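You operate a simulated robot arm through the tools that you are given. There is no shell and no other tool.

Carry out the task below with a simulated two-armed robot. There is one attempt and no reset: what you move stays moved.

TASK
Brush the fluff off the type in both open drawers and shut them.
Fine: use the orange brush and stand it back. Set down upright: orange brush. What is to be rubbed or washed off counts as gone when no trace of it is left.

It is judged by the outcome, as a careful person would: the job done as asked, and still so three seconds after it is handed in. It fails if anything else is knocked over, pushed out of place, dropped, spilled or broken.

THE ROBOT
Two 7-joint arms with fingered hands on one trunk that stands fixed in place. Base frame: the origin is at the foot of the trunk, x ahead of it, y to its left, z up; the work surface is at about z = 935. Units: mm, rad, N and s.
The left shoulder is at [70, 171, 1670], the right one opposite. Each reaches about 1156 mm from its shoulder. Payload 5 kg a hand.
The TCP of each hand is the grasp point between the finger pads, 43 mm short of the fingertips. In the tool frame z runs along the fingers and y along their closing line. The gripper opens to 144 mm; its body begins 50 mm behind the TCP. The gripper is a hand of 5 fingers: y runs from the thumb to the fingers, the wrist lies at [-21, -124, -221] in the tool frame.
Orientation is that of the tool frame in the base frame, as a unit quaternion [x, y, z, w]. With the fingers straight down and the wrist toward the robot, the tool's x, y and z point along [0, 1, 0], [1, 0, 0] and [0, 0, -1] of the base frame.

THE INTERFACE
- The arms move only by the tool play_rows. It takes "left_commands", "right_commands" or both (then of equal length, played together; a hand with none holds still); each is a list of rows, each a list of 6 numbers: the shift along the tool's x, y, z in mm, then the turn, a rotation vector about the tool's x, y, z in rad. In form: [[tx, ty, tz, wx, wy, wz], ...]. A call has 1 to 20 rows; each row is the pose to reach, as a shift and turn from the pose commanded when the call began, along the tool's axes at that moment. A row lasts 0.2 s, in which the tool goes at most 50 mm and 0.15 rad; a call with a longer step from one row to the next is refused whole. A pose out of reach is approached as far as the arm can. The call stops where the force on the tool passes 50 N (or 10 N more than at its start, if that is more) or the arm is blocked; 0.2 s more then pass. In this call time passes only in rows, and 0.2 s behind the last. The reply holds the time, the measured pose of the TCP, the force on the tool along the base axes, the opening and the grip force, in the units named above and with some noise, with the torque about the TCP (base axes, N m) and any sound that the robot's microphone picked up.
- Cameras (640 x 400 px; columns grow to the right, rows downward): "scene" is now at [119.5, -39, 1889.1]; the picture's right is [-0.53, -0.85, 0.00], its down [-0.56, 0.35, -0.75] and it looks along [0.64, -0.40, -0.66] (base axes); focal length 314 px, centre (320, 200). "left" rides on the left gripper at [-86, -108, -168] in its tool frame; the picture's right is [-0.80, -0.28, 0.53], its down [0.54, -0.73, 0.42] and it looks along [0.27, 0.63, 0.73] (tool axes); focal length 275 px, centre (320, 200). "right" rides on the right gripper at [86, -108, -168] in its tool frame; the picture's right is [-0.80, 0.28, -0.53], its down [-0.54, -0.73, 0.42] and it looks along [-0.27, 0.63, 0.73] (tool axes); focal length 275 px, centre (320, 200). There is no depth. A picture from a camera that has moved, and an enlarged one, comes with that camera's place and axes in the base frame and with its lens. The place of the scene camera against the robot may be out by one fixed shift of up to 12 mm in any direction.
- grab_frame(camera): a new picture of that camera. No time passes.
- lift_body(by): slides the trunk up (or, below 0, down) by that many mm; the arms and the scene camera ride with it, the base frame stays. It gives what a move gives, with no picture.
- finger_targets(index, middle, ring, little, thumb_bend, thumb_turn, hand): sets how far each is bent, from 0 (flat) to 100 (curled in); at 30 the hand is open as for a grip, at 70 the pads meet at the TCP. One left out holds its place. A second passes; each finger stops where it meets its share of the squeeze, and holds until it gets a number again. It is the only way to open and close the hand. It gives what a move gives, with no picture; readings hold the bend of each and the force on index, middle, ring, little, thumb and palm. thumb_turn goes from beside the hand (0) to across from the fingers (100), as for a grip.
- turn_head(pan, tilt): turns the head with the scene camera to pan (to the left, within 1.501 rad either way) and tilt (down, from -0.506 to 1.204), counted from straight ahead of the robot. It gives what a move gives.
- zoom(camera, box): a new picture of the part [left, top, right, bottom] of that camera's present view, enlarged. No time passes.
- sign_off(): hands the job in; it is judged then, once.

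Nothing tells you positions but the pictures and the camera data. Unless the task says otherwise, let go and move clear before handing in.

The tools are called after "Call:" by a JSON object that holds its "method" and its "body". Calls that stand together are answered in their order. play_rows: Moves the arms, as the interface text tells. Its arguments: {"type":"object","properties":{"left_commands":{"type":"array"},"right_commands":{"type":"array"}},"required":[]} The other tools are called the same way: lift_body (by) moves the trunk up or down; finger_targets (index, middle, ring, little, thumb_bend, thumb_turn, hand) moves the fingers one by one; turn_head (pan, tilt) turns the head that bears the scene camera; grab_frame (camera) takes a picture; zoom (camera, box) takes an enlarged picture of a part of a camera's view; sign_off () hands the job in.

At the start:

```text
t: 0.0
left_eef_pos: [728.8, -95.3, 1529.7]
left_tool_rot: [0.707, 0.707, 0.001, 0.0]
left_ft_force: [-0.2, -0.3, -0.1]
left_ft_torque: [0.0, 0.0, -0.01]
left_width: 143.7
left_gripper_force: 0.0
left_shape: jaw
left_bend: [30.0, 30.0, 30.0, 30.0, 30.0, 98.0]
left_finger forces: [0.0, 0.1, 0.0, 0.1, 0.0, 0.0]
right_eef_pos: [430.0, -529.8, 1489.8]
right_tool_rot: [0.708, 0.706, 0.001, 0.0]
right_ft_force: [0.2, 0.3, 1.0]
right_ft_torque: [-0.03, 0.0, 0.01]
right_width: 143.2
right_gripper_force: 0.1
right_shape: jaw
right_bend: [30.0, 30.0, 30.0, 30.0, 30.0, 98.0]
right_finger forces: [0.1, 0.0, 0.0, 0.0, 0.0, 0.0]
trunk travel left (down, up): [-768.0, 172.0]
head pan, tilt (commanded): [-0.555, 0.723]
```

scene: 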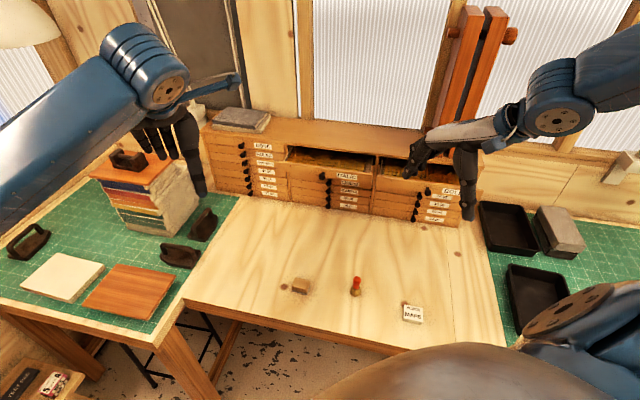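
right: 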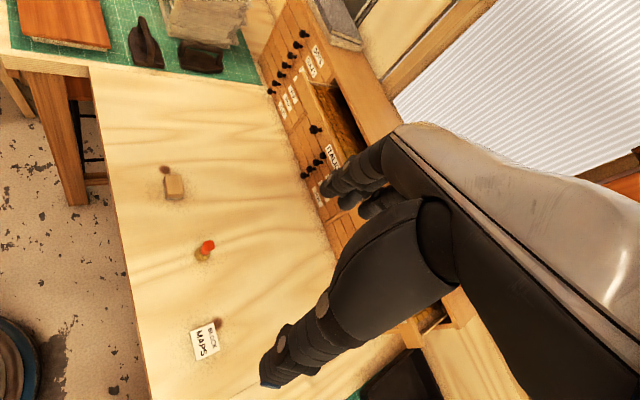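
left: 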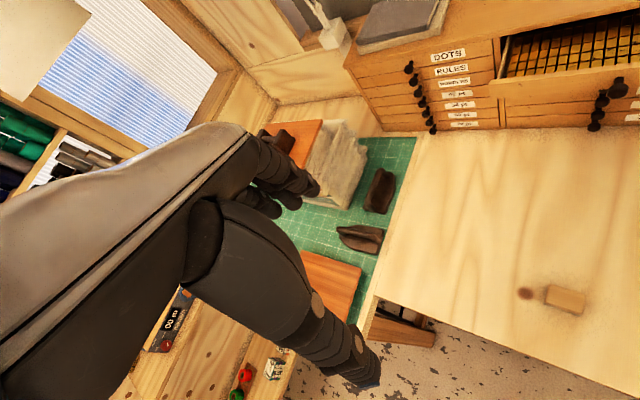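

I see a type cabinet with two open drawers on a work table, and small items (wood block, a red/orange-handled thing, a label card) on the table. I'll take closer looks before moving.

Call:
{"method": "zoom", "body": {"camera": "scene", "box": [190, 90, 510, 290]}}

Call:
{"method": "zoom", "body": {"camera": "scene", "box": [270, 240, 450, 350]}}

Call:
{"method": "zoom", "body": {"camera": "left", "box": [400, 0, 640, 150]}}

Call:
{"method": "zoom", "body": {"camera": "right", "box": [140, 0, 460, 400]}}

```text
2.00 times, centred on (350, 190) of scene
camera zoom: at [119.5, -39.0, 1889.1], right [-0.53, -0.85, 0.0], down [-0.56, 0.35, -0.75], along [0.64, -0.4, -0.66], focal length 628 px, centre (260, 220)
```

zoom: 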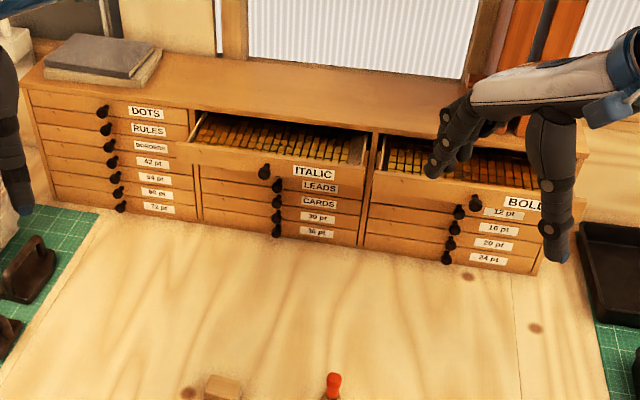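

```text
3.56 times, centred on (360, 295) of scene
camera zoom: at [119.5, -39.0, 1889.1], right [-0.53, -0.85, 0.0], down [-0.56, 0.35, -0.75], along [0.64, -0.4, -0.66], focal length 1116 px, centre (178, -138)
```

zoom: 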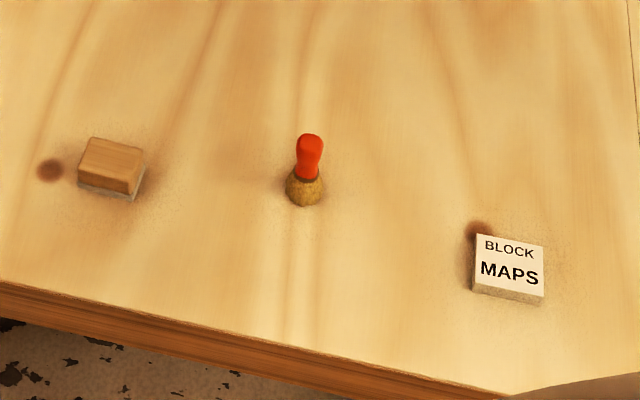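

```text
2.67 times, centred on (520, 75) of left
camera zoom: at [620.3, -183.3, 1696.8], right [-0.28, -0.8, -0.53], down [-0.73, 0.54, -0.42], along [0.63, 0.27, -0.73], focal length 734 px, centre (-213, 533)
```

zoom: 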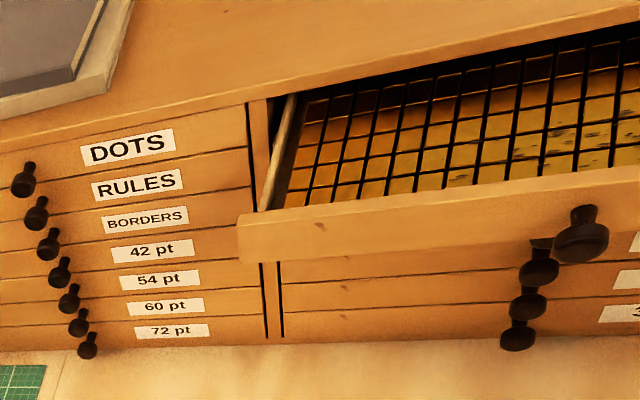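

```text
1.00 times, centred on (300, 200) of right (not enlarged: the box is as wide or as high as the picture)
camera zoom: at [322.1, -444.4, 1656.5], right [0.28, -0.8, 0.53], down [-0.73, -0.54, -0.42], along [0.63, -0.27, -0.73], focal length 275 px, centre (340, 200)
```

zoom: 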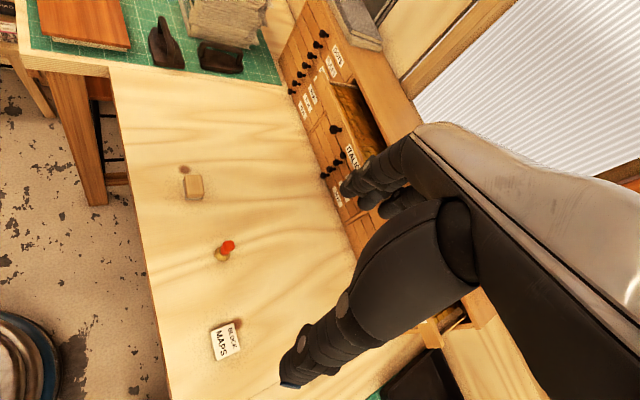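

The brush (orange handle, about 95 mm tall) stands near (560, -455) on the table. The cabinet face runs at about 45° through (967, -609), with the ITALIC and BOLD drawers open about 100 mm. I'll raise the right arm out of the camera's line of sight so I can see the fluff.

Call:
{"method": "play_rows", "body": {"right_commands": [[0, 0, -45, 0, 0, 0], [0, -20, -90, 0, 0, 0], [0, -40, -135, 0, 0, 0], [0, -60, -180, 0, 0, 0], [0, -80, -220, 0, 0, 0], [0, -100, -250, 0, 0, 0]]}}

```text
t: 1.4
left_eef_pos: [727.9, -96.4, 1529.6]
left_tool_rot: [0.707, 0.707, 0.0, -0.001]
left_ft_force: [-0.6, -0.7, 0.5]
left_ft_torque: [0.02, -0.03, 0.0]
left_width: 143.7
left_gripper_force: 0.1
left_shape: jaw
left_bend: [30.0, 30.0, 30.0, 30.0, 30.0, 98.0]
left_finger forces: [0.1, 0.0, 0.1, 0.0, 0.1, 0.1]
right_eef_pos: [326.5, -531.5, 1739.5]
right_tool_rot: [0.707, 0.707, 0.0, 0.0]
right_ft_force: [-0.4, 0.1, 0.8]
right_ft_torque: [0.01, -0.06, -0.01]
right_width: 143.6
right_gripper_force: 0.1
right_shape: jaw
right_bend: [30.0, 30.0, 30.0, 30.0, 30.0, 98.0]
right_finger forces: [0.0, 0.0, 0.0, 0.1, 0.0, 0.0]
trunk travel left (down, up): [-768.0, 172.0]
head pan, tilt (commanded): [-0.555, 0.723]
```

The right arm should now be above the sightline. I'll look at the two drawers closely.

Call:
{"method": "grab_frame", "body": {"camera": "scene"}}

Call:
{"method": "zoom", "body": {"camera": "scene", "box": [270, 135, 400, 215]}}

Call:
{"method": "zoom", "body": {"camera": "scene", "box": [360, 145, 490, 225]}}

```text
taken
camera scene: at [117.8, -40.3, 1889.1], right [-0.53, -0.85, 0.0], down [-0.56, 0.35, -0.75], along [0.64, -0.4, -0.66], focal length 314 px, centre (320, 200)
```

scene: 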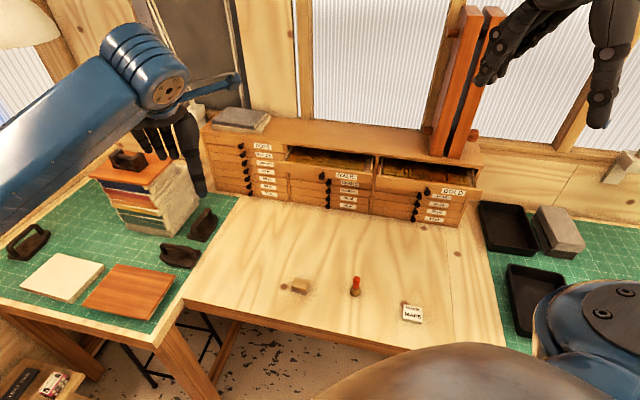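

```text
4.92 times, centred on (335, 175) of scene
camera zoom: at [117.8, -40.3, 1889.1], right [-0.53, -0.85, 0.0], down [-0.56, 0.35, -0.75], along [0.64, -0.4, -0.66], focal length 1546 px, centre (246, 323)
```

zoom: 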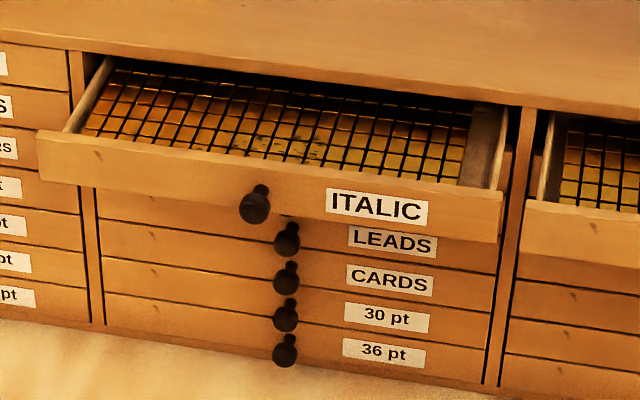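

```text
4.92 times, centred on (425, 185) of scene
camera zoom: at [117.8, -40.3, 1889.1], right [-0.53, -0.85, 0.0], down [-0.56, 0.35, -0.75], along [0.64, -0.4, -0.66], focal length 1546 px, centre (-197, 274)
```

zoom: 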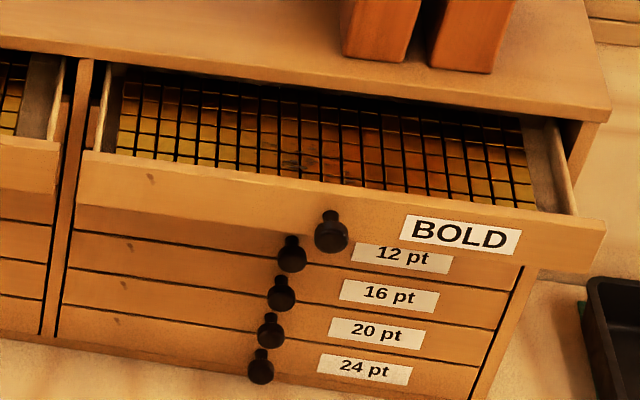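

The fluff looks like grey smudges near the middle of each drawer. I'll zoom in further, and look at the brush as well.

Call:
{"method": "zoom", "body": {"camera": "scene", "box": [300, 145, 364, 185]}}

Call:
{"method": "zoom", "body": {"camera": "scene", "box": [380, 155, 444, 195]}}

Call:
{"method": "zoom", "body": {"camera": "scene", "box": [330, 265, 394, 305]}}

Call:
{"method": "zoom", "body": {"camera": "scene", "box": [424, 165, 488, 205]}}

Call:
{"method": "zoom", "body": {"camera": "scene", "box": [270, 140, 334, 180]}}

```text
10.00 times, centred on (332, 165) of scene
camera zoom: at [117.8, -40.3, 1889.1], right [-0.53, -0.85, 0.0], down [-0.56, 0.35, -0.75], along [0.64, -0.4, -0.66], focal length 3140 px, centre (200, 550)
```

zoom: 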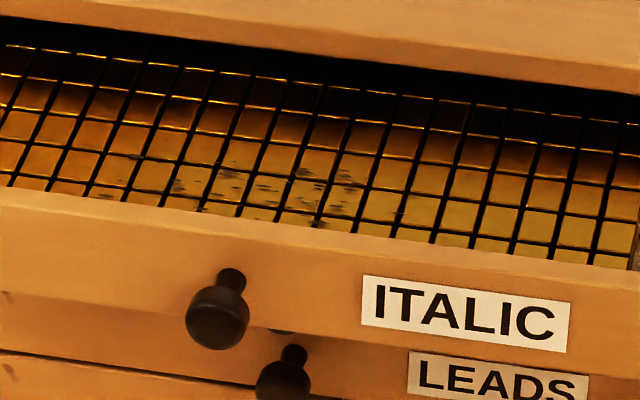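

```text
10.00 times, centred on (412, 175) of scene
camera zoom: at [117.8, -40.3, 1889.1], right [-0.53, -0.85, 0.0], down [-0.56, 0.35, -0.75], along [0.64, -0.4, -0.66], focal length 3140 px, centre (-600, 450)
```

zoom: 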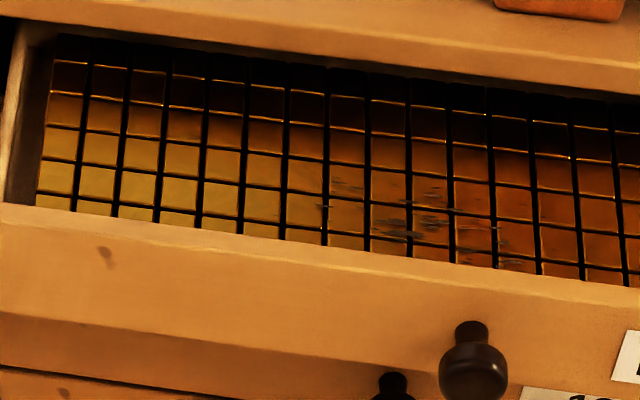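

```text
10.00 times, centred on (362, 285) of scene
camera zoom: at [117.8, -40.3, 1889.1], right [-0.53, -0.85, 0.0], down [-0.56, 0.35, -0.75], along [0.64, -0.4, -0.66], focal length 3140 px, centre (-100, -650)
```

zoom: 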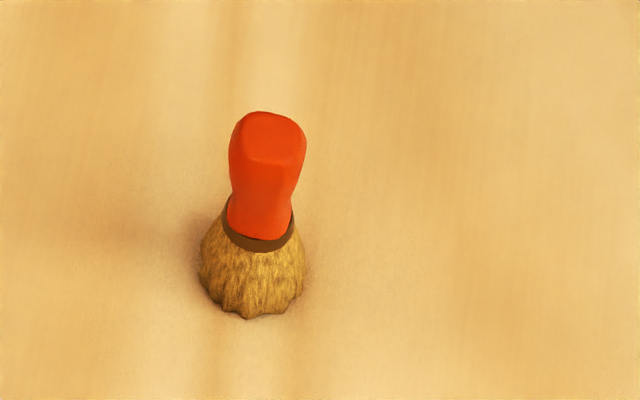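

```text
10.00 times, centred on (456, 185) of scene
camera zoom: at [117.8, -40.3, 1889.1], right [-0.53, -0.85, 0.0], down [-0.56, 0.35, -0.75], along [0.64, -0.4, -0.66], focal length 3140 px, centre (-1040, 350)
```

zoom: 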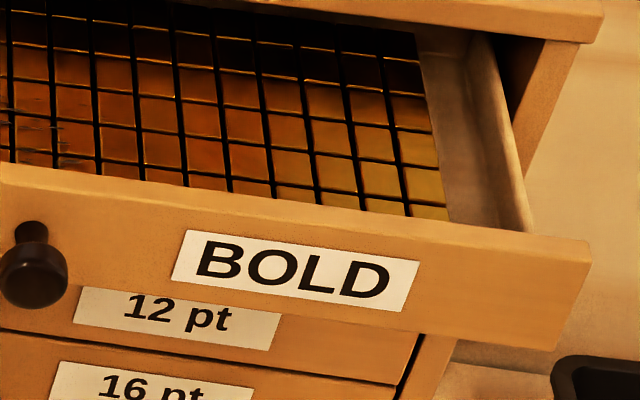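

```text
10.00 times, centred on (302, 160) of scene
camera zoom: at [117.8, -40.3, 1889.1], right [-0.53, -0.85, 0.0], down [-0.56, 0.35, -0.75], along [0.64, -0.4, -0.66], focal length 3140 px, centre (500, 600)
```

zoom: 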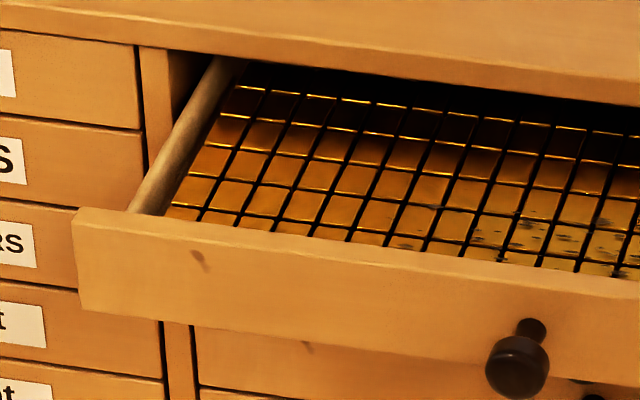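

The fluff sits on the front part of each type bed: roughly 60 mm wide either side of the middle in ITALIC, and slightly right of the left half in BOLD. I'll turn the right hand 45° to square it with the cabinet and bring it above the brush to check positions with the wrist camera.

Call:
{"method": "play_rows", "body": {"right_commands": [[7, 16, 41, 0, 0, 0.06], [14, 33, 83, 0, 0, 0.12], [21, 49, 124, 0, 0, 0.18], [28, 66, 166, 0, 0, 0.24], [35, 82, 207, 0, 0, 0.3], [42, 99, 249, 0, 0, 0.36], [49, 115, 290, 0, 0, 0.42], [56, 132, 332, 0, 0, 0.48], [63, 148, 373, 0, 0, 0.54], [70, 164, 415, 0, 0, 0.6], [77, 181, 456, 0, 0, 0.66], [84, 197, 498, 0, 0, 0.72], [91, 214, 540, 0, 0, 0.785]]}}

Call:
{"method": "grab_frame", "body": {"camera": "right"}}

Call:
{"method": "grab_frame", "body": {"camera": "scene"}}

```text
t: 4.2
left_eef_pos: [730.7, -96.6, 1528.7]
left_tool_rot: [0.707, 0.707, 0.0, -0.001]
left_ft_force: [0.2, -0.5, 0.3]
left_ft_torque: [0.0, 0.01, 0.01]
left_width: 143.5
left_gripper_force: 0.0
left_shape: jaw
left_bend: [30.0, 30.0, 30.0, 30.0, 30.0, 98.0]
left_finger forces: [0.0, 0.0, 0.0, 0.1, 0.1, 0.0]
right_eef_pos: [544.2, -438.1, 1199.1]
right_tool_rot: [0.924, 0.382, 0.0, 0.0]
right_ft_force: [-0.1, -0.4, 0.6]
right_ft_torque: [-0.01, 0.06, 0.0]
right_width: 143.9
right_gripper_force: 0.1
right_shape: jaw
right_bend: [30.0, 30.0, 30.0, 30.0, 30.0, 98.0]
right_finger forces: [0.0, 0.0, 0.1, 0.0, 0.1, 0.1]
right hand out of reach, approached as far as the arm can: row 4, 5, 6, 7, 8
trunk travel left (down, up): [-768.0, 172.0]
head pan, tilt (commanded): [-0.555, 0.723]
```

```text
taken
camera right: at [530.2, -301.3, 1366.4], right [-0.36, -0.76, 0.53], down [-0.9, 0.13, -0.42], along [0.25, -0.63, -0.73], focal length 275 px, centre (320, 200)
```

right: 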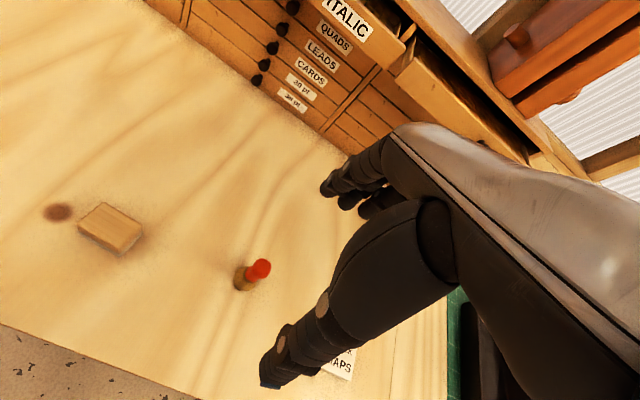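

```text
taken
camera scene: at [121.0, -38.8, 1889.1], right [-0.53, -0.85, 0.0], down [-0.56, 0.35, -0.75], along [0.64, -0.4, -0.66], focal length 314 px, centre (320, 200)
```

scene: 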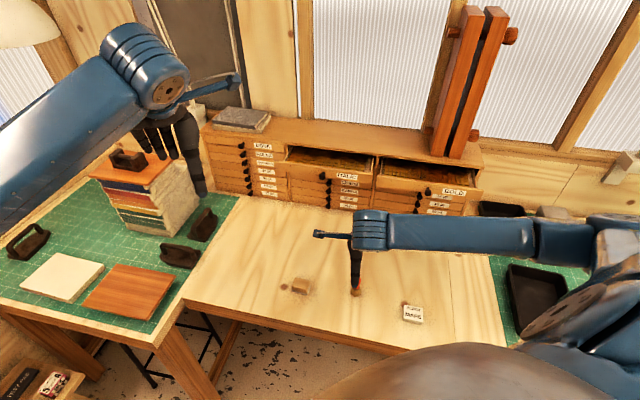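

The hand is square with the cabinet now and the wrist camera sees the brush. I'll zoom in to locate it precisely.

Call:
{"method": "zoom", "body": {"camera": "right", "box": [210, 240, 290, 310]}}

Call:
{"method": "zoom", "body": {"camera": "scene", "box": [300, 190, 428, 310]}}

Call:
{"method": "zoom", "body": {"camera": "right", "box": [240, 0, 560, 200]}}

```text
5.71 times, centred on (250, 275) of right
camera zoom: at [530.2, -301.3, 1366.4], right [-0.36, -0.76, 0.53], down [-0.9, 0.13, -0.42], along [0.25, -0.63, -0.73], focal length 1573 px, centre (720, -229)
```

zoom: 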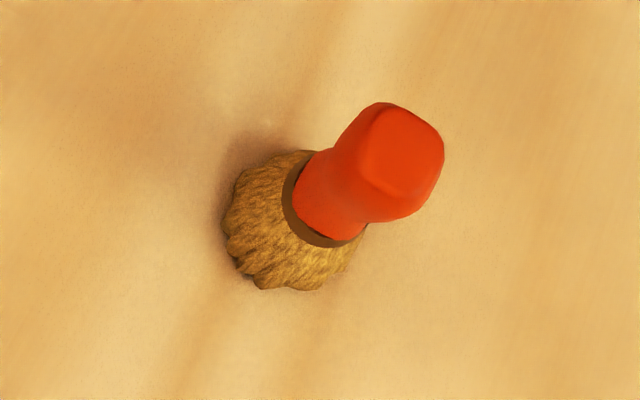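

```text
3.33 times, centred on (364, 250) of scene
camera zoom: at [121.0, -38.8, 1889.1], right [-0.53, -0.85, 0.0], down [-0.56, 0.35, -0.75], along [0.64, -0.4, -0.66], focal length 1046 px, centre (173, 33)
```

zoom: 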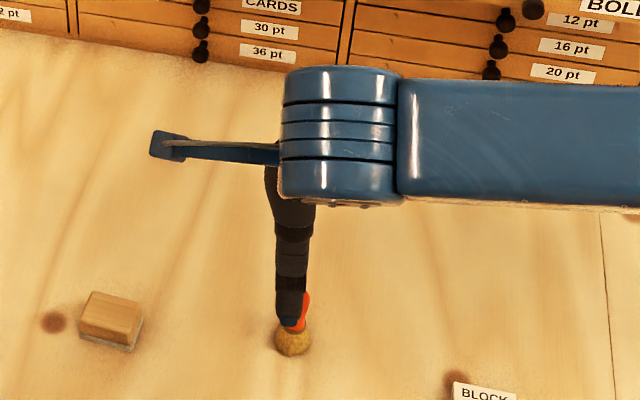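

```text
2.00 times, centred on (400, 100) of right
camera zoom: at [530.2, -301.3, 1366.4], right [-0.36, -0.76, 0.53], down [-0.9, 0.13, -0.42], along [0.25, -0.63, -0.73], focal length 551 px, centre (160, 400)
```

zoom: 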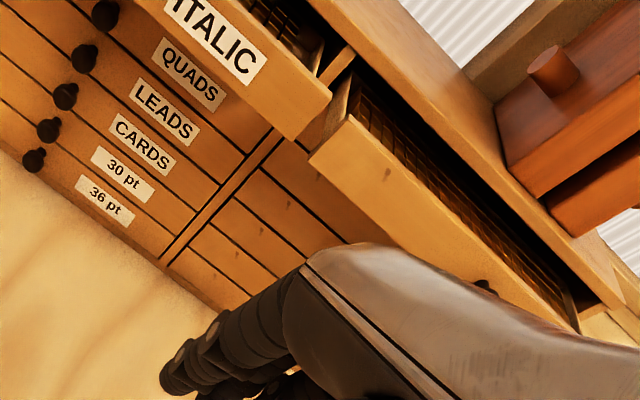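

From the wrist camera the brush centre is near (570, -468), about 8 mm off the scene-camera estimate, and its top is at z≈1018. I'll centre over it and go down partway, still above its top, then check the finger alignment.

Call:
{"method": "play_rows", "body": {"right_commands": [[-1, 13, 36, 0, 0, 0], [-2, 26, 73, 0, 0, 0], [-2, 39.6, 105, 0, 0, 0]]}}

Call:
{"method": "grab_frame", "body": {"camera": "right"}}

Call:
{"method": "zoom", "body": {"camera": "scene", "box": [300, 190, 428, 310]}}

Call:
{"method": "grab_frame", "body": {"camera": "left"}}

```text
t: 5.0
left_eef_pos: [730.9, -96.5, 1529.2]
left_tool_rot: [0.707, 0.707, 0.0, -0.001]
left_ft_force: [-1.0, -0.9, 0.7]
left_ft_torque: [-0.03, 0.0, 0.0]
left_width: 143.6
left_gripper_force: 0.0
left_shape: jaw
left_bend: [30.0, 30.0, 30.0, 30.0, 30.0, 98.0]
left_finger forces: [0.1, 0.1, 0.0, 0.0, 0.0, 0.1]
right_eef_pos: [572.5, -468.2, 1092.7]
right_tool_rot: [0.924, 0.383, 0.0, -0.001]
right_ft_force: [0.3, 0.6, 0.6]
right_ft_torque: [-0.01, 0.04, 0.0]
right_width: 143.8
right_gripper_force: 0.1
right_shape: jaw
right_bend: [30.0, 30.0, 30.0, 30.0, 30.0, 98.0]
right_finger forces: [0.1, 0.0, 0.0, 0.1, 0.1, 0.0]
trunk travel left (down, up): [-768.0, 172.0]
head pan, tilt (commanded): [-0.555, 0.723]
```

```text
taken
camera right: at [557.8, -330.9, 1259.8], right [-0.36, -0.76, 0.53], down [-0.9, 0.13, -0.42], along [0.25, -0.63, -0.73], focal length 275 px, centre (320, 200)
```

right: 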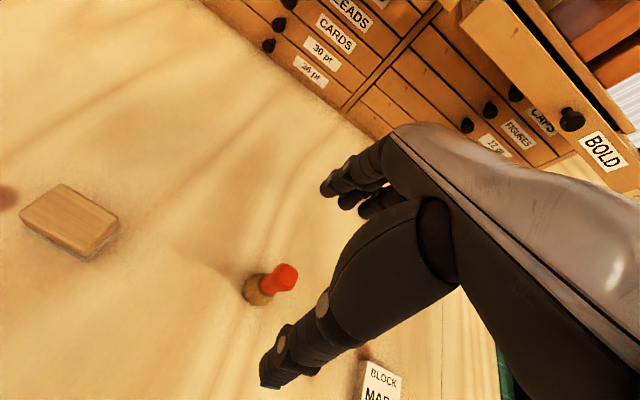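

```text
3.33 times, centred on (364, 250) of scene
camera zoom: at [120.2, -38.9, 1889.1], right [-0.53, -0.85, 0.0], down [-0.56, 0.35, -0.75], along [0.64, -0.4, -0.66], focal length 1046 px, centre (173, 33)
```

zoom: 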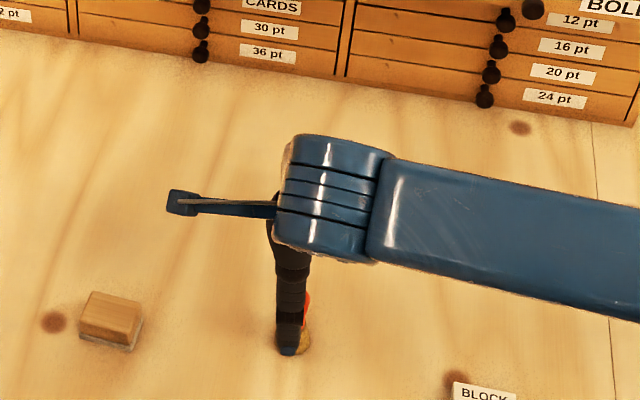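

```text
taken
camera left: at [621.0, -183.3, 1696.7], right [-0.28, -0.8, -0.53], down [-0.73, 0.54, -0.42], along [0.63, 0.27, -0.73], focal length 275 px, centre (320, 200)
```

left: 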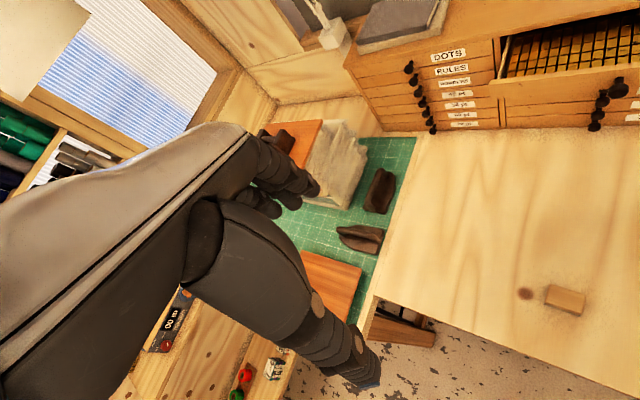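

Call:
{"method": "zoom", "body": {"camera": "right", "box": [230, 240, 326, 310]}}

```text
5.71 times, centred on (278, 275) of right
camera zoom: at [557.8, -330.9, 1259.8], right [-0.36, -0.76, 0.53], down [-0.9, 0.13, -0.42], along [0.25, -0.63, -0.73], focal length 1573 px, centre (560, -229)
```

zoom: 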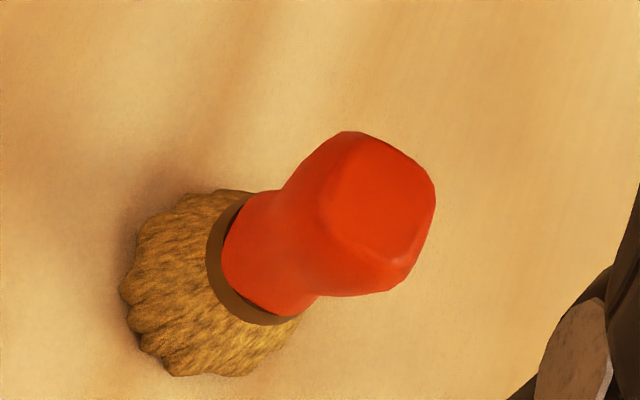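

The brush is centred under the TCP. I'll lower so the pads sit around the upper handle, then check before closing.

Call:
{"method": "play_rows", "body": {"right_commands": [[0, 0, 30, 0, 0, 0], [0, 0, 60, 0, 0, 0], [0, 0, 80, 0, 0, 0], [0, 0, 90, 0, 0, 0]]}}

Call:
{"method": "grab_frame", "body": {"camera": "right"}}

Call:
{"method": "zoom", "body": {"camera": "right", "box": [240, 150, 440, 390]}}

```text
t: 6.0
left_eef_pos: [729.5, -96.5, 1529.7]
left_tool_rot: [0.707, 0.707, -0.001, 0.0]
left_ft_force: [-0.5, -0.3, 0.5]
left_ft_torque: [-0.01, 0.01, 0.01]
left_width: 143.7
left_gripper_force: 0.1
left_shape: jaw
left_bend: [30.0, 30.0, 30.0, 30.0, 30.0, 98.0]
left_finger forces: [0.0, 0.1, 0.0, 0.0, 0.0, 0.1]
right_eef_pos: [569.8, -468.3, 1002.3]
right_tool_rot: [0.924, 0.383, 0.0, 0.0]
right_ft_force: [0.1, -0.6, 0.0]
right_ft_torque: [-0.01, 0.03, -0.03]
right_width: 143.9
right_gripper_force: 0.0
right_shape: jaw
right_bend: [30.0, 30.0, 30.0, 30.0, 30.0, 98.0]
right_finger forces: [0.0, 0.0, 0.0, 0.1, 0.0, 0.0]
trunk travel left (down, up): [-768.0, 172.0]
head pan, tilt (commanded): [-0.555, 0.723]
```

```text
taken
camera right: at [555.6, -330.6, 1170.8], right [-0.36, -0.76, 0.53], down [-0.9, 0.13, -0.42], along [0.25, -0.63, -0.73], focal length 275 px, centre (320, 200)
```

right: 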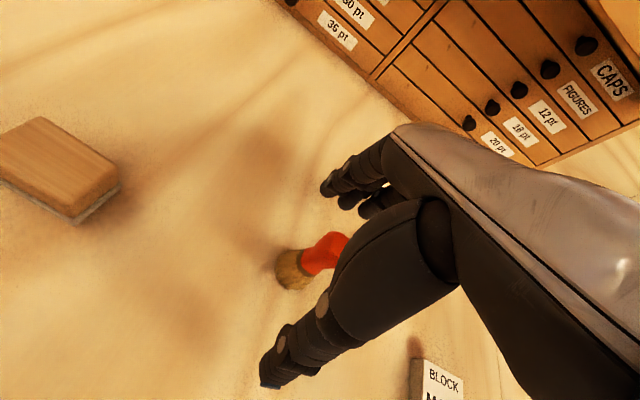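

```text
1.67 times, centred on (340, 270) of right
camera zoom: at [555.6, -330.6, 1170.8], right [-0.36, -0.76, 0.53], down [-0.9, 0.13, -0.42], along [0.25, -0.63, -0.73], focal length 459 px, centre (287, 83)
```

zoom: 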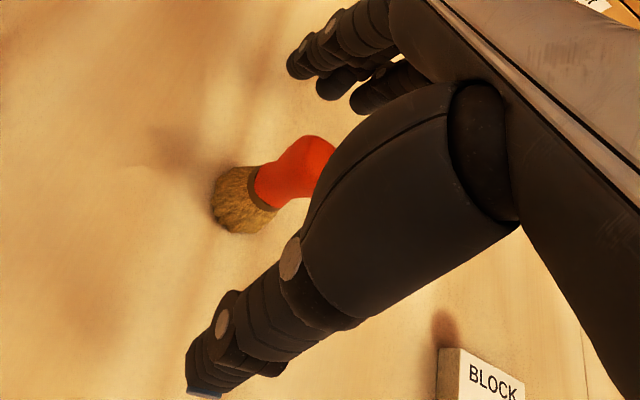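

The handle lies between thumb and fingers at the TCP. I'll close the hand on it.

Call:
{"method": "finger_targets", "body": {"hand": "right", "index": 70, "middle": 70, "ring": 70, "little": 70, "thumb_bend": 70}}

Call:
{"method": "grab_frame", "body": {"camera": "right"}}

Call:
{"method": "zoom", "body": {"camera": "right", "box": [240, 150, 440, 390]}}

Call:
{"method": "zoom", "body": {"camera": "scene", "box": [310, 240, 406, 300]}}

```text
t: 7.0
left_eef_pos: [729.5, -96.3, 1529.7]
left_tool_rot: [0.707, 0.707, 0.0, -0.001]
left_ft_force: [-0.4, 0.1, -0.7]
left_ft_torque: [-0.03, 0.02, 0.04]
left_width: 143.6
left_gripper_force: 0.1
left_shape: jaw
left_bend: [30.0, 30.0, 30.0, 30.0, 30.0, 98.0]
left_finger forces: [0.0, 0.0, 0.1, 0.0, 0.0, 0.0]
right_eef_pos: [570.4, -468.0, 1003.1]
right_tool_rot: [0.924, 0.383, 0.001, -0.001]
right_ft_force: [-0.4, -0.6, 0.9]
right_ft_torque: [-0.04, -0.01, 0.02]
right_width: 35.7
right_gripper_force: 12.6
right_shape: fingers
right_bend: [64.0, 67.0, 70.0, 70.0, 62.0, 96.0]
right_finger forces: [7.7, 5.2, 0.0, 0.1, 12.9, 0.1]
trunk travel left (down, up): [-768.0, 172.0]
head pan, tilt (commanded): [-0.555, 0.723]
```

```text
taken
camera right: at [555.6, -330.4, 1170.8], right [-0.36, -0.76, 0.53], down [-0.9, 0.13, -0.42], along [0.25, -0.63, -0.73], focal length 275 px, centre (320, 200)
```

right: 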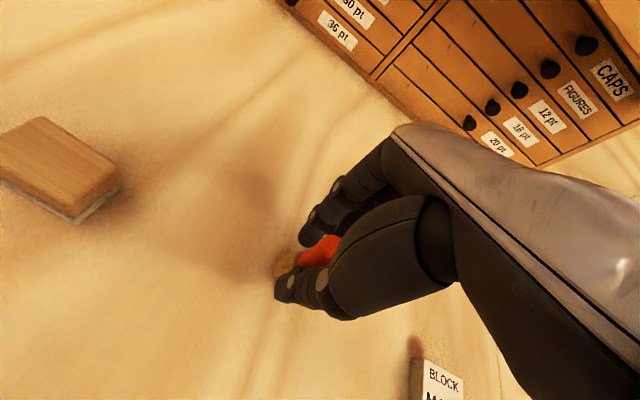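

```text
1.67 times, centred on (340, 270) of right
camera zoom: at [555.6, -330.4, 1170.8], right [-0.36, -0.76, 0.53], down [-0.9, 0.13, -0.42], along [0.25, -0.63, -0.73], focal length 459 px, centre (287, 83)
```

zoom: 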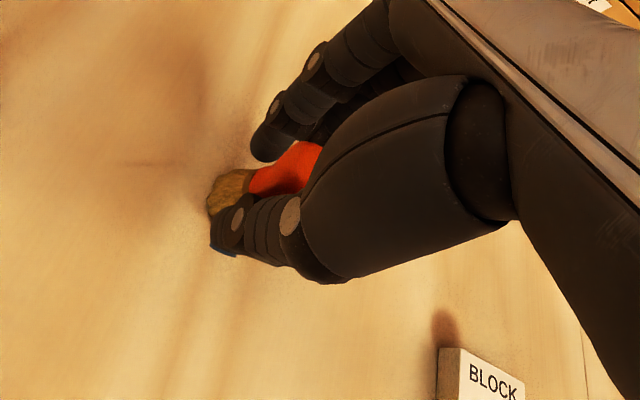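

```text
6.67 times, centred on (358, 270) of scene
camera zoom: at [119.5, -38.9, 1889.1], right [-0.53, -0.85, 0.0], down [-0.56, 0.35, -0.75], along [0.64, -0.4, -0.66], focal length 2093 px, centre (67, -267)
```

zoom: 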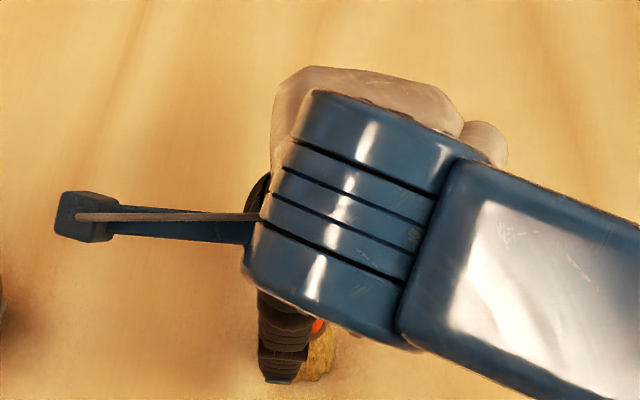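

Index, middle and thumb hold the handle with about 13 N. I'll lift it straight up and check that it hangs upright.

Call:
{"method": "play_rows", "body": {"right_commands": [[0, 0, -15, 0, 0, 0], [0, 0, -40, 0, 0, 0], [0, 0, -80, 0, 0, 0], [0, 0, -125, 0, 0, 0], [0, 0, -170, 0, 0, 0], [0, 0, -215, 0, 0, 0], [0, 0, -260, 0, 0, 0], [0, 0, -305, 0, 0, 0], [0, 0, -345, 0, 0, 0]]}}

Call:
{"method": "grab_frame", "body": {"camera": "right"}}

Call:
{"method": "grab_frame", "body": {"camera": "scene"}}

Call:
{"method": "zoom", "body": {"camera": "right", "box": [240, 150, 400, 330]}}

```text
t: 9.0
left_eef_pos: [729.0, -95.5, 1528.5]
left_tool_rot: [0.707, 0.708, -0.001, -0.001]
left_ft_force: [0.2, -0.1, -0.7]
left_ft_torque: [0.02, -0.01, -0.01]
left_width: 143.5
left_gripper_force: 0.2
left_shape: jaw
left_bend: [30.0, 30.0, 30.0, 30.0, 30.0, 98.0]
left_finger forces: [0.0, 0.0, 0.0, 0.0, 0.0, 0.1]
right_eef_pos: [570.3, -469.3, 1348.2]
right_tool_rot: [0.924, 0.383, -0.001, -0.001]
right_ft_force: [-0.1, -0.4, -0.2]
right_ft_torque: [-0.01, 0.03, 0.02]
right_width: 35.5
right_gripper_force: 12.7
right_shape: fingers
right_bend: [64.0, 67.0, 70.0, 70.0, 62.0, 96.0]
right_finger forces: [7.8, 5.1, 0.0, 0.1, 12.7, 0.0]
trunk travel left (down, up): [-768.0, 172.0]
head pan, tilt (commanded): [-0.555, 0.723]
```

```text
taken
camera right: at [555.3, -331.5, 1515.3], right [-0.36, -0.76, 0.53], down [-0.9, 0.13, -0.42], along [0.25, -0.63, -0.73], focal length 275 px, centre (320, 200)
```

right: 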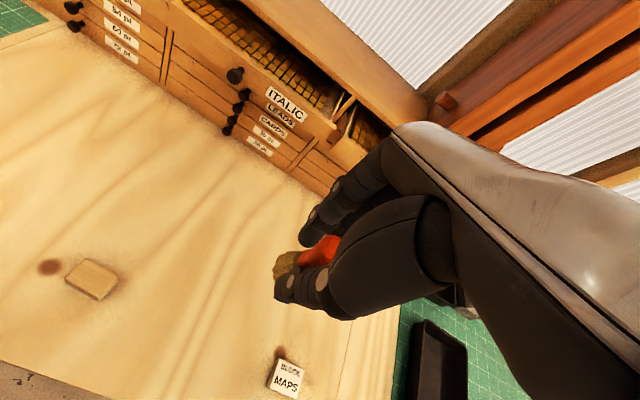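

```text
taken
camera scene: at [120.4, -38.3, 1888.9], right [-0.53, -0.85, 0.0], down [-0.56, 0.35, -0.75], along [0.64, -0.4, -0.66], focal length 314 px, centre (320, 200)
```

scene: 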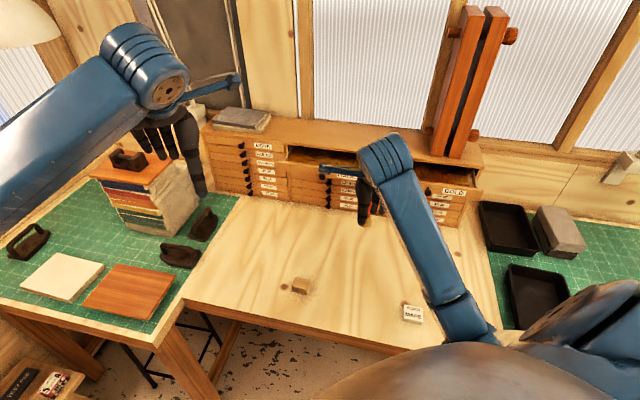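

```text
2.22 times, centred on (320, 240) of right
camera zoom: at [555.3, -331.5, 1515.3], right [-0.36, -0.76, 0.53], down [-0.9, 0.13, -0.42], along [0.25, -0.63, -0.73], focal length 612 px, centre (320, 111)
```

zoom: 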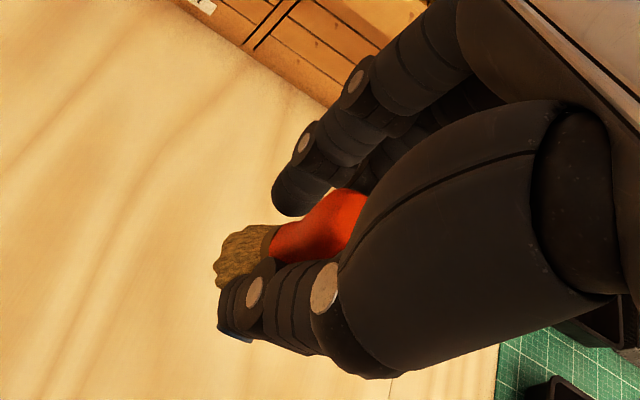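

The brush is held upright. The wrist camera now sees the ITALIC drawer from above, so I'll zoom in to fix its position.

Call:
{"method": "zoom", "body": {"camera": "right", "box": [180, 0, 420, 150]}}

Call:
{"method": "zoom", "body": {"camera": "right", "box": [180, 0, 300, 75]}}

```text
2.67 times, centred on (300, 75) of right
camera zoom: at [555.3, -331.5, 1515.3], right [-0.36, -0.76, 0.53], down [-0.9, 0.13, -0.42], along [0.25, -0.63, -0.73], focal length 734 px, centre (373, 533)
```

zoom: 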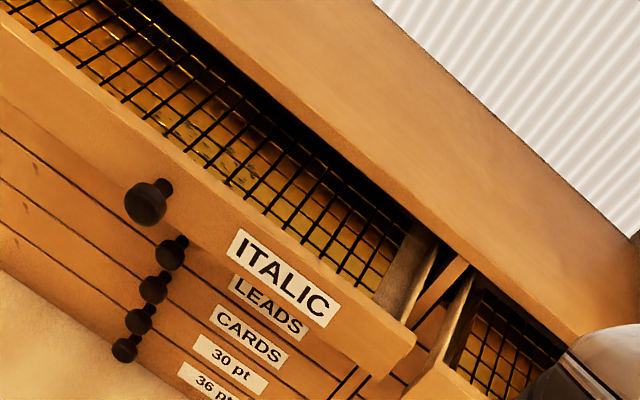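

```text
5.33 times, centred on (240, 38) of right
camera zoom: at [555.3, -331.5, 1515.3], right [-0.36, -0.76, 0.53], down [-0.9, 0.13, -0.42], along [0.25, -0.63, -0.73], focal length 1468 px, centre (747, 1067)
```

zoom: 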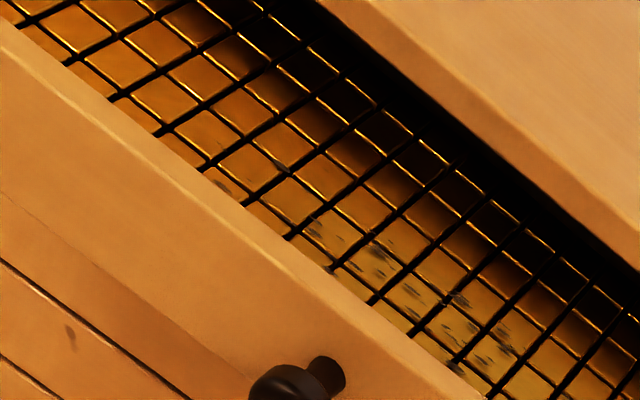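

Call:
{"method": "play_rows", "body": {"right_commands": [[5, 40, 0, 0, 0, 0], [11, 85, 1, 0, 0, 0], [17, 130, 2, 0, 0, 0], [23, 175, 3, 0, 0, 0], [28, 210, 4, 0, 0, 0], [28, 225, 5, 0, 0, 0]]}}

Call:
{"method": "grab_frame", "body": {"camera": "right"}}

Call:
{"method": "zoom", "body": {"camera": "right", "box": [80, 60, 320, 210]}}

Call:
{"method": "grab_frame", "body": {"camera": "scene"}}

```text
t: 10.4
left_eef_pos: [730.4, -97.4, 1530.2]
left_tool_rot: [0.707, 0.707, -0.001, -0.001]
left_ft_force: [0.1, 0.2, 0.4]
left_ft_torque: [-0.02, -0.03, 0.0]
left_width: 143.8
left_gripper_force: 0.1
left_shape: jaw
left_bend: [30.0, 30.0, 30.0, 30.0, 30.0, 98.0]
left_finger forces: [0.0, 0.1, 0.1, 0.0, 0.0, 0.1]
right_eef_pos: [752.8, -608.0, 1343.0]
right_tool_rot: [0.924, 0.383, 0.0, 0.001]
right_ft_force: [-0.3, -0.1, -0.2]
right_ft_torque: [-0.01, 0.0, 0.05]
right_width: 35.7
right_gripper_force: 12.8
right_shape: fingers
right_bend: [64.0, 67.0, 70.0, 70.0, 62.0, 96.0]
right_finger forces: [7.6, 5.0, 0.0, 0.0, 12.6, 0.0]
trunk travel left (down, up): [-768.0, 172.0]
head pan, tilt (commanded): [-0.555, 0.723]
```

```text
taken
camera right: at [737.3, -470.7, 1511.1], right [-0.36, -0.76, 0.53], down [-0.9, 0.13, -0.42], along [0.25, -0.63, -0.73], focal length 275 px, centre (320, 200)
```

right: 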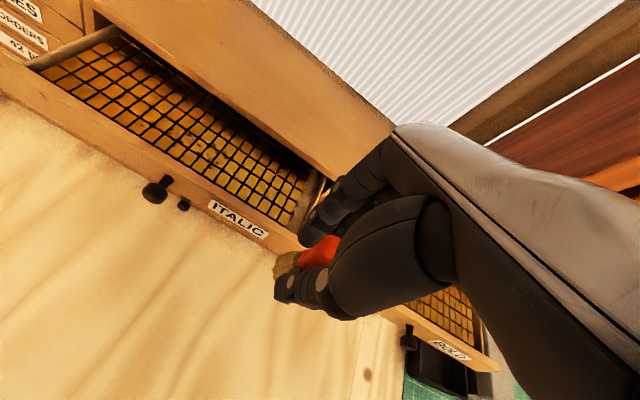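

```text
2.67 times, centred on (200, 135) of right
camera zoom: at [737.3, -470.7, 1511.1], right [-0.36, -0.76, 0.53], down [-0.9, 0.13, -0.42], along [0.25, -0.63, -0.73], focal length 734 px, centre (640, 373)
```

zoom: 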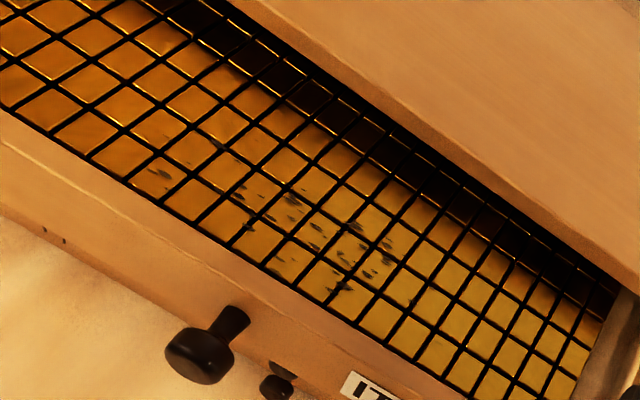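

```text
taken
camera scene: at [120.6, -39.2, 1889.0], right [-0.53, -0.85, 0.0], down [-0.56, 0.35, -0.75], along [0.64, -0.4, -0.66], focal length 314 px, centre (320, 200)
```

scene: 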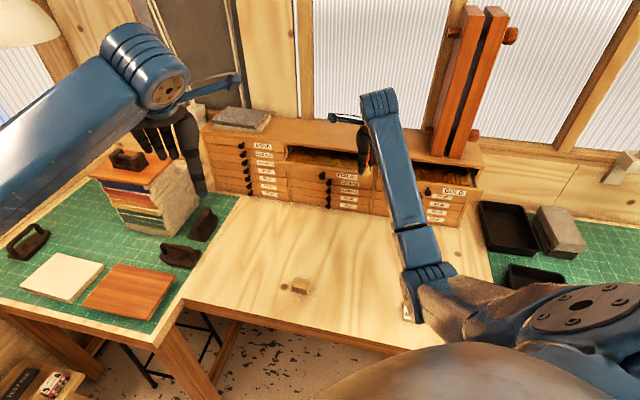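

This view shows the ITALIC fluff clearly. I'll zoom on the label and the drawer edges to triangulate heights and positions.

Call:
{"method": "zoom", "body": {"camera": "right", "box": [190, 170, 310, 245]}}

Call:
{"method": "zoom", "body": {"camera": "right", "box": [0, 0, 120, 75]}}

Call:
{"method": "zoom", "body": {"camera": "right", "box": [120, 90, 240, 165]}}

Call:
{"method": "zoom", "body": {"camera": "right", "box": [240, 130, 360, 205]}}

```text
5.33 times, centred on (250, 208) of right
camera zoom: at [737.3, -470.7, 1511.1], right [-0.36, -0.76, 0.53], down [-0.9, 0.13, -0.42], along [0.25, -0.63, -0.73], focal length 1468 px, centre (693, 160)
```

zoom: 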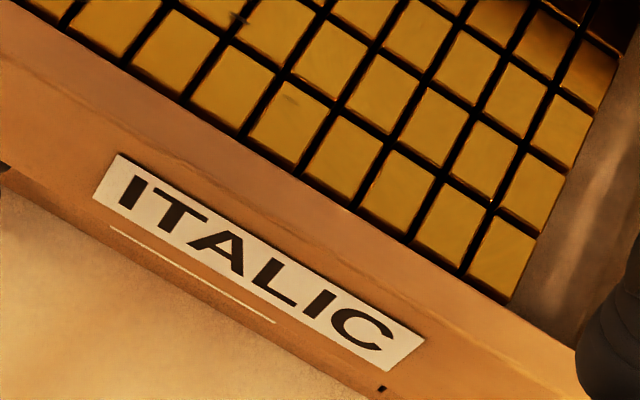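

```text
5.33 times, centred on (60, 38) of right
camera zoom: at [737.3, -470.7, 1511.1], right [-0.36, -0.76, 0.53], down [-0.9, 0.13, -0.42], along [0.25, -0.63, -0.73], focal length 1468 px, centre (1707, 1067)
```

zoom: 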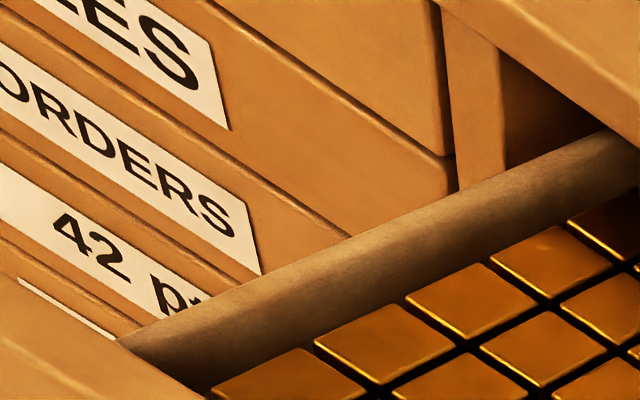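

```text
5.33 times, centred on (180, 128) of right
camera zoom: at [737.3, -470.7, 1511.1], right [-0.36, -0.76, 0.53], down [-0.9, 0.13, -0.42], along [0.25, -0.63, -0.73], focal length 1468 px, centre (1067, 587)
```

zoom: 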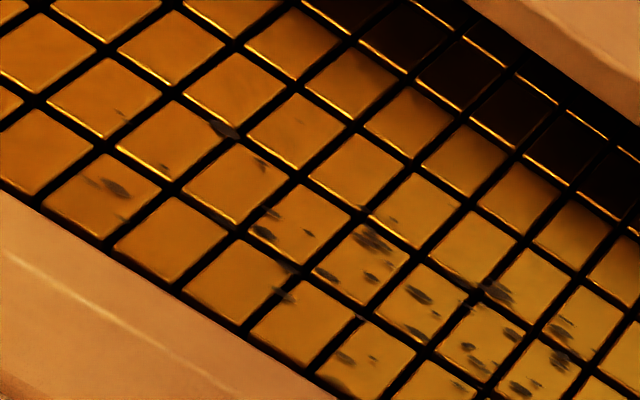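

```text
5.33 times, centred on (300, 168) of right
camera zoom: at [737.3, -470.7, 1511.1], right [-0.36, -0.76, 0.53], down [-0.9, 0.13, -0.42], along [0.25, -0.63, -0.73], focal length 1468 px, centre (427, 373)
```

zoom: 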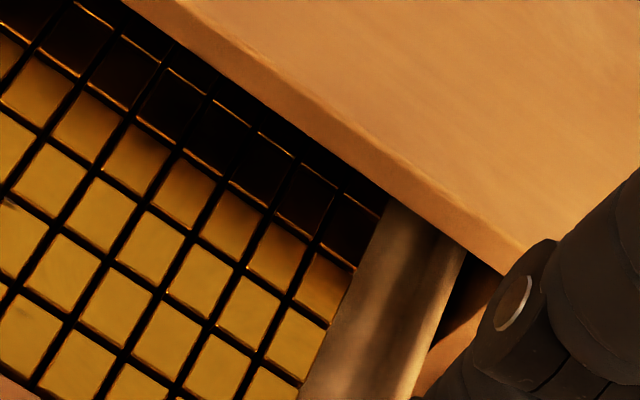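

ITALIC fluff covers about q −317…−177 along the face and 48 mm front to back, with the type about 10 mm below the rim. I'll move the brush above the middle of that patch, still well clear above.

Call:
{"method": "play_rows", "body": {"right_commands": [[37, 25, 0, 0, 0, 0], [74, 51, 0, 0, 0, 0], [111, 77, 0, 0, 0, 0], [140, 96, 0, 0, 0, 0], [147, 102, 0, 0, 0, 0]]}}

Call:
{"method": "grab_frame", "body": {"camera": "right"}}

Call:
{"method": "zoom", "body": {"camera": "right", "box": [180, 130, 420, 330]}}

Call:
{"method": "zoom", "body": {"camera": "scene", "box": [250, 80, 410, 210]}}

Call:
{"method": "zoom", "body": {"camera": "left", "box": [480, 0, 640, 100]}}

```text
t: 11.6
left_eef_pos: [730.6, -96.9, 1529.4]
left_tool_rot: [0.707, 0.707, 0.0, 0.0]
left_ft_force: [0.4, -0.6, -0.1]
left_ft_torque: [0.0, 0.0, 0.02]
left_width: 143.7
left_gripper_force: 0.0
left_shape: jaw
left_bend: [30.0, 30.0, 30.0, 30.0, 30.0, 98.0]
left_finger forces: [0.0, 0.0, 0.0, 0.1, 0.0, 0.0]
right_eef_pos: [926.8, -576.0, 1342.5]
right_tool_rot: [0.924, 0.382, 0.0, -0.001]
right_ft_force: [0.5, 0.2, -0.3]
right_ft_torque: [-0.01, 0.0, 0.01]
right_width: 35.5
right_gripper_force: 12.1
right_shape: fingers
right_bend: [64.0, 67.0, 70.0, 70.0, 62.0, 96.0]
right_finger forces: [7.7, 4.9, 0.0, 0.0, 12.5, 0.0]
trunk travel left (down, up): [-768.0, 172.0]
head pan, tilt (commanded): [-0.555, 0.723]
```

```text
taken
camera right: at [911.6, -437.6, 1509.8], right [-0.36, -0.76, 0.53], down [-0.9, 0.13, -0.42], along [0.25, -0.63, -0.73], focal length 275 px, centre (320, 200)
```

right: 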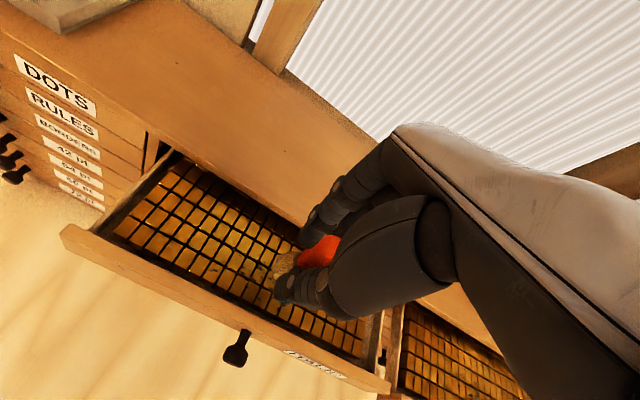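

```text
2.00 times, centred on (300, 230) of right
camera zoom: at [911.6, -437.6, 1509.8], right [-0.36, -0.76, 0.53], down [-0.9, 0.13, -0.42], along [0.25, -0.63, -0.73], focal length 551 px, centre (360, 140)
```

zoom: 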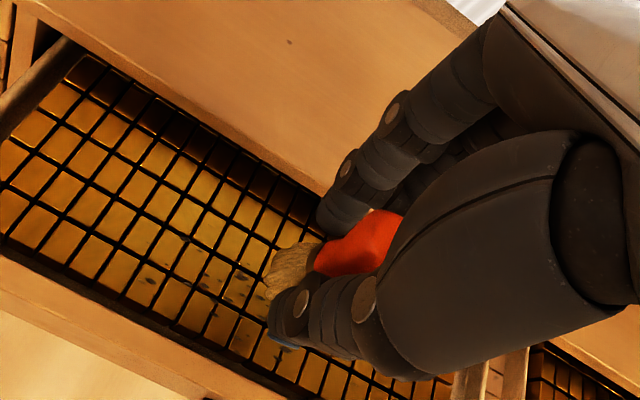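

```text
3.08 times, centred on (330, 145) of scene
camera zoom: at [120.8, -38.9, 1888.9], right [-0.53, -0.85, 0.0], down [-0.56, 0.35, -0.75], along [0.64, -0.4, -0.66], focal length 966 px, centre (289, 369)
```

zoom: 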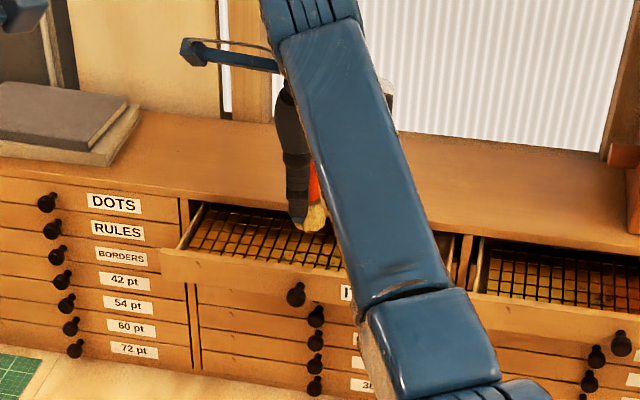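

```text
4.00 times, centred on (560, 50) of left
camera zoom: at [621.6, -183.2, 1696.3], right [-0.28, -0.8, -0.53], down [-0.73, 0.54, -0.42], along [0.63, 0.27, -0.73], focal length 1101 px, centre (-640, 800)
```

zoom: 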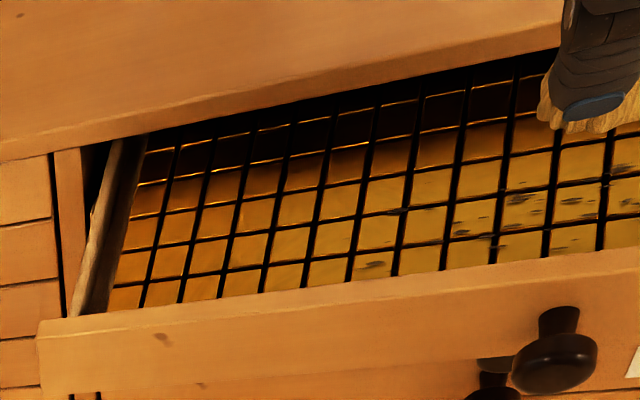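

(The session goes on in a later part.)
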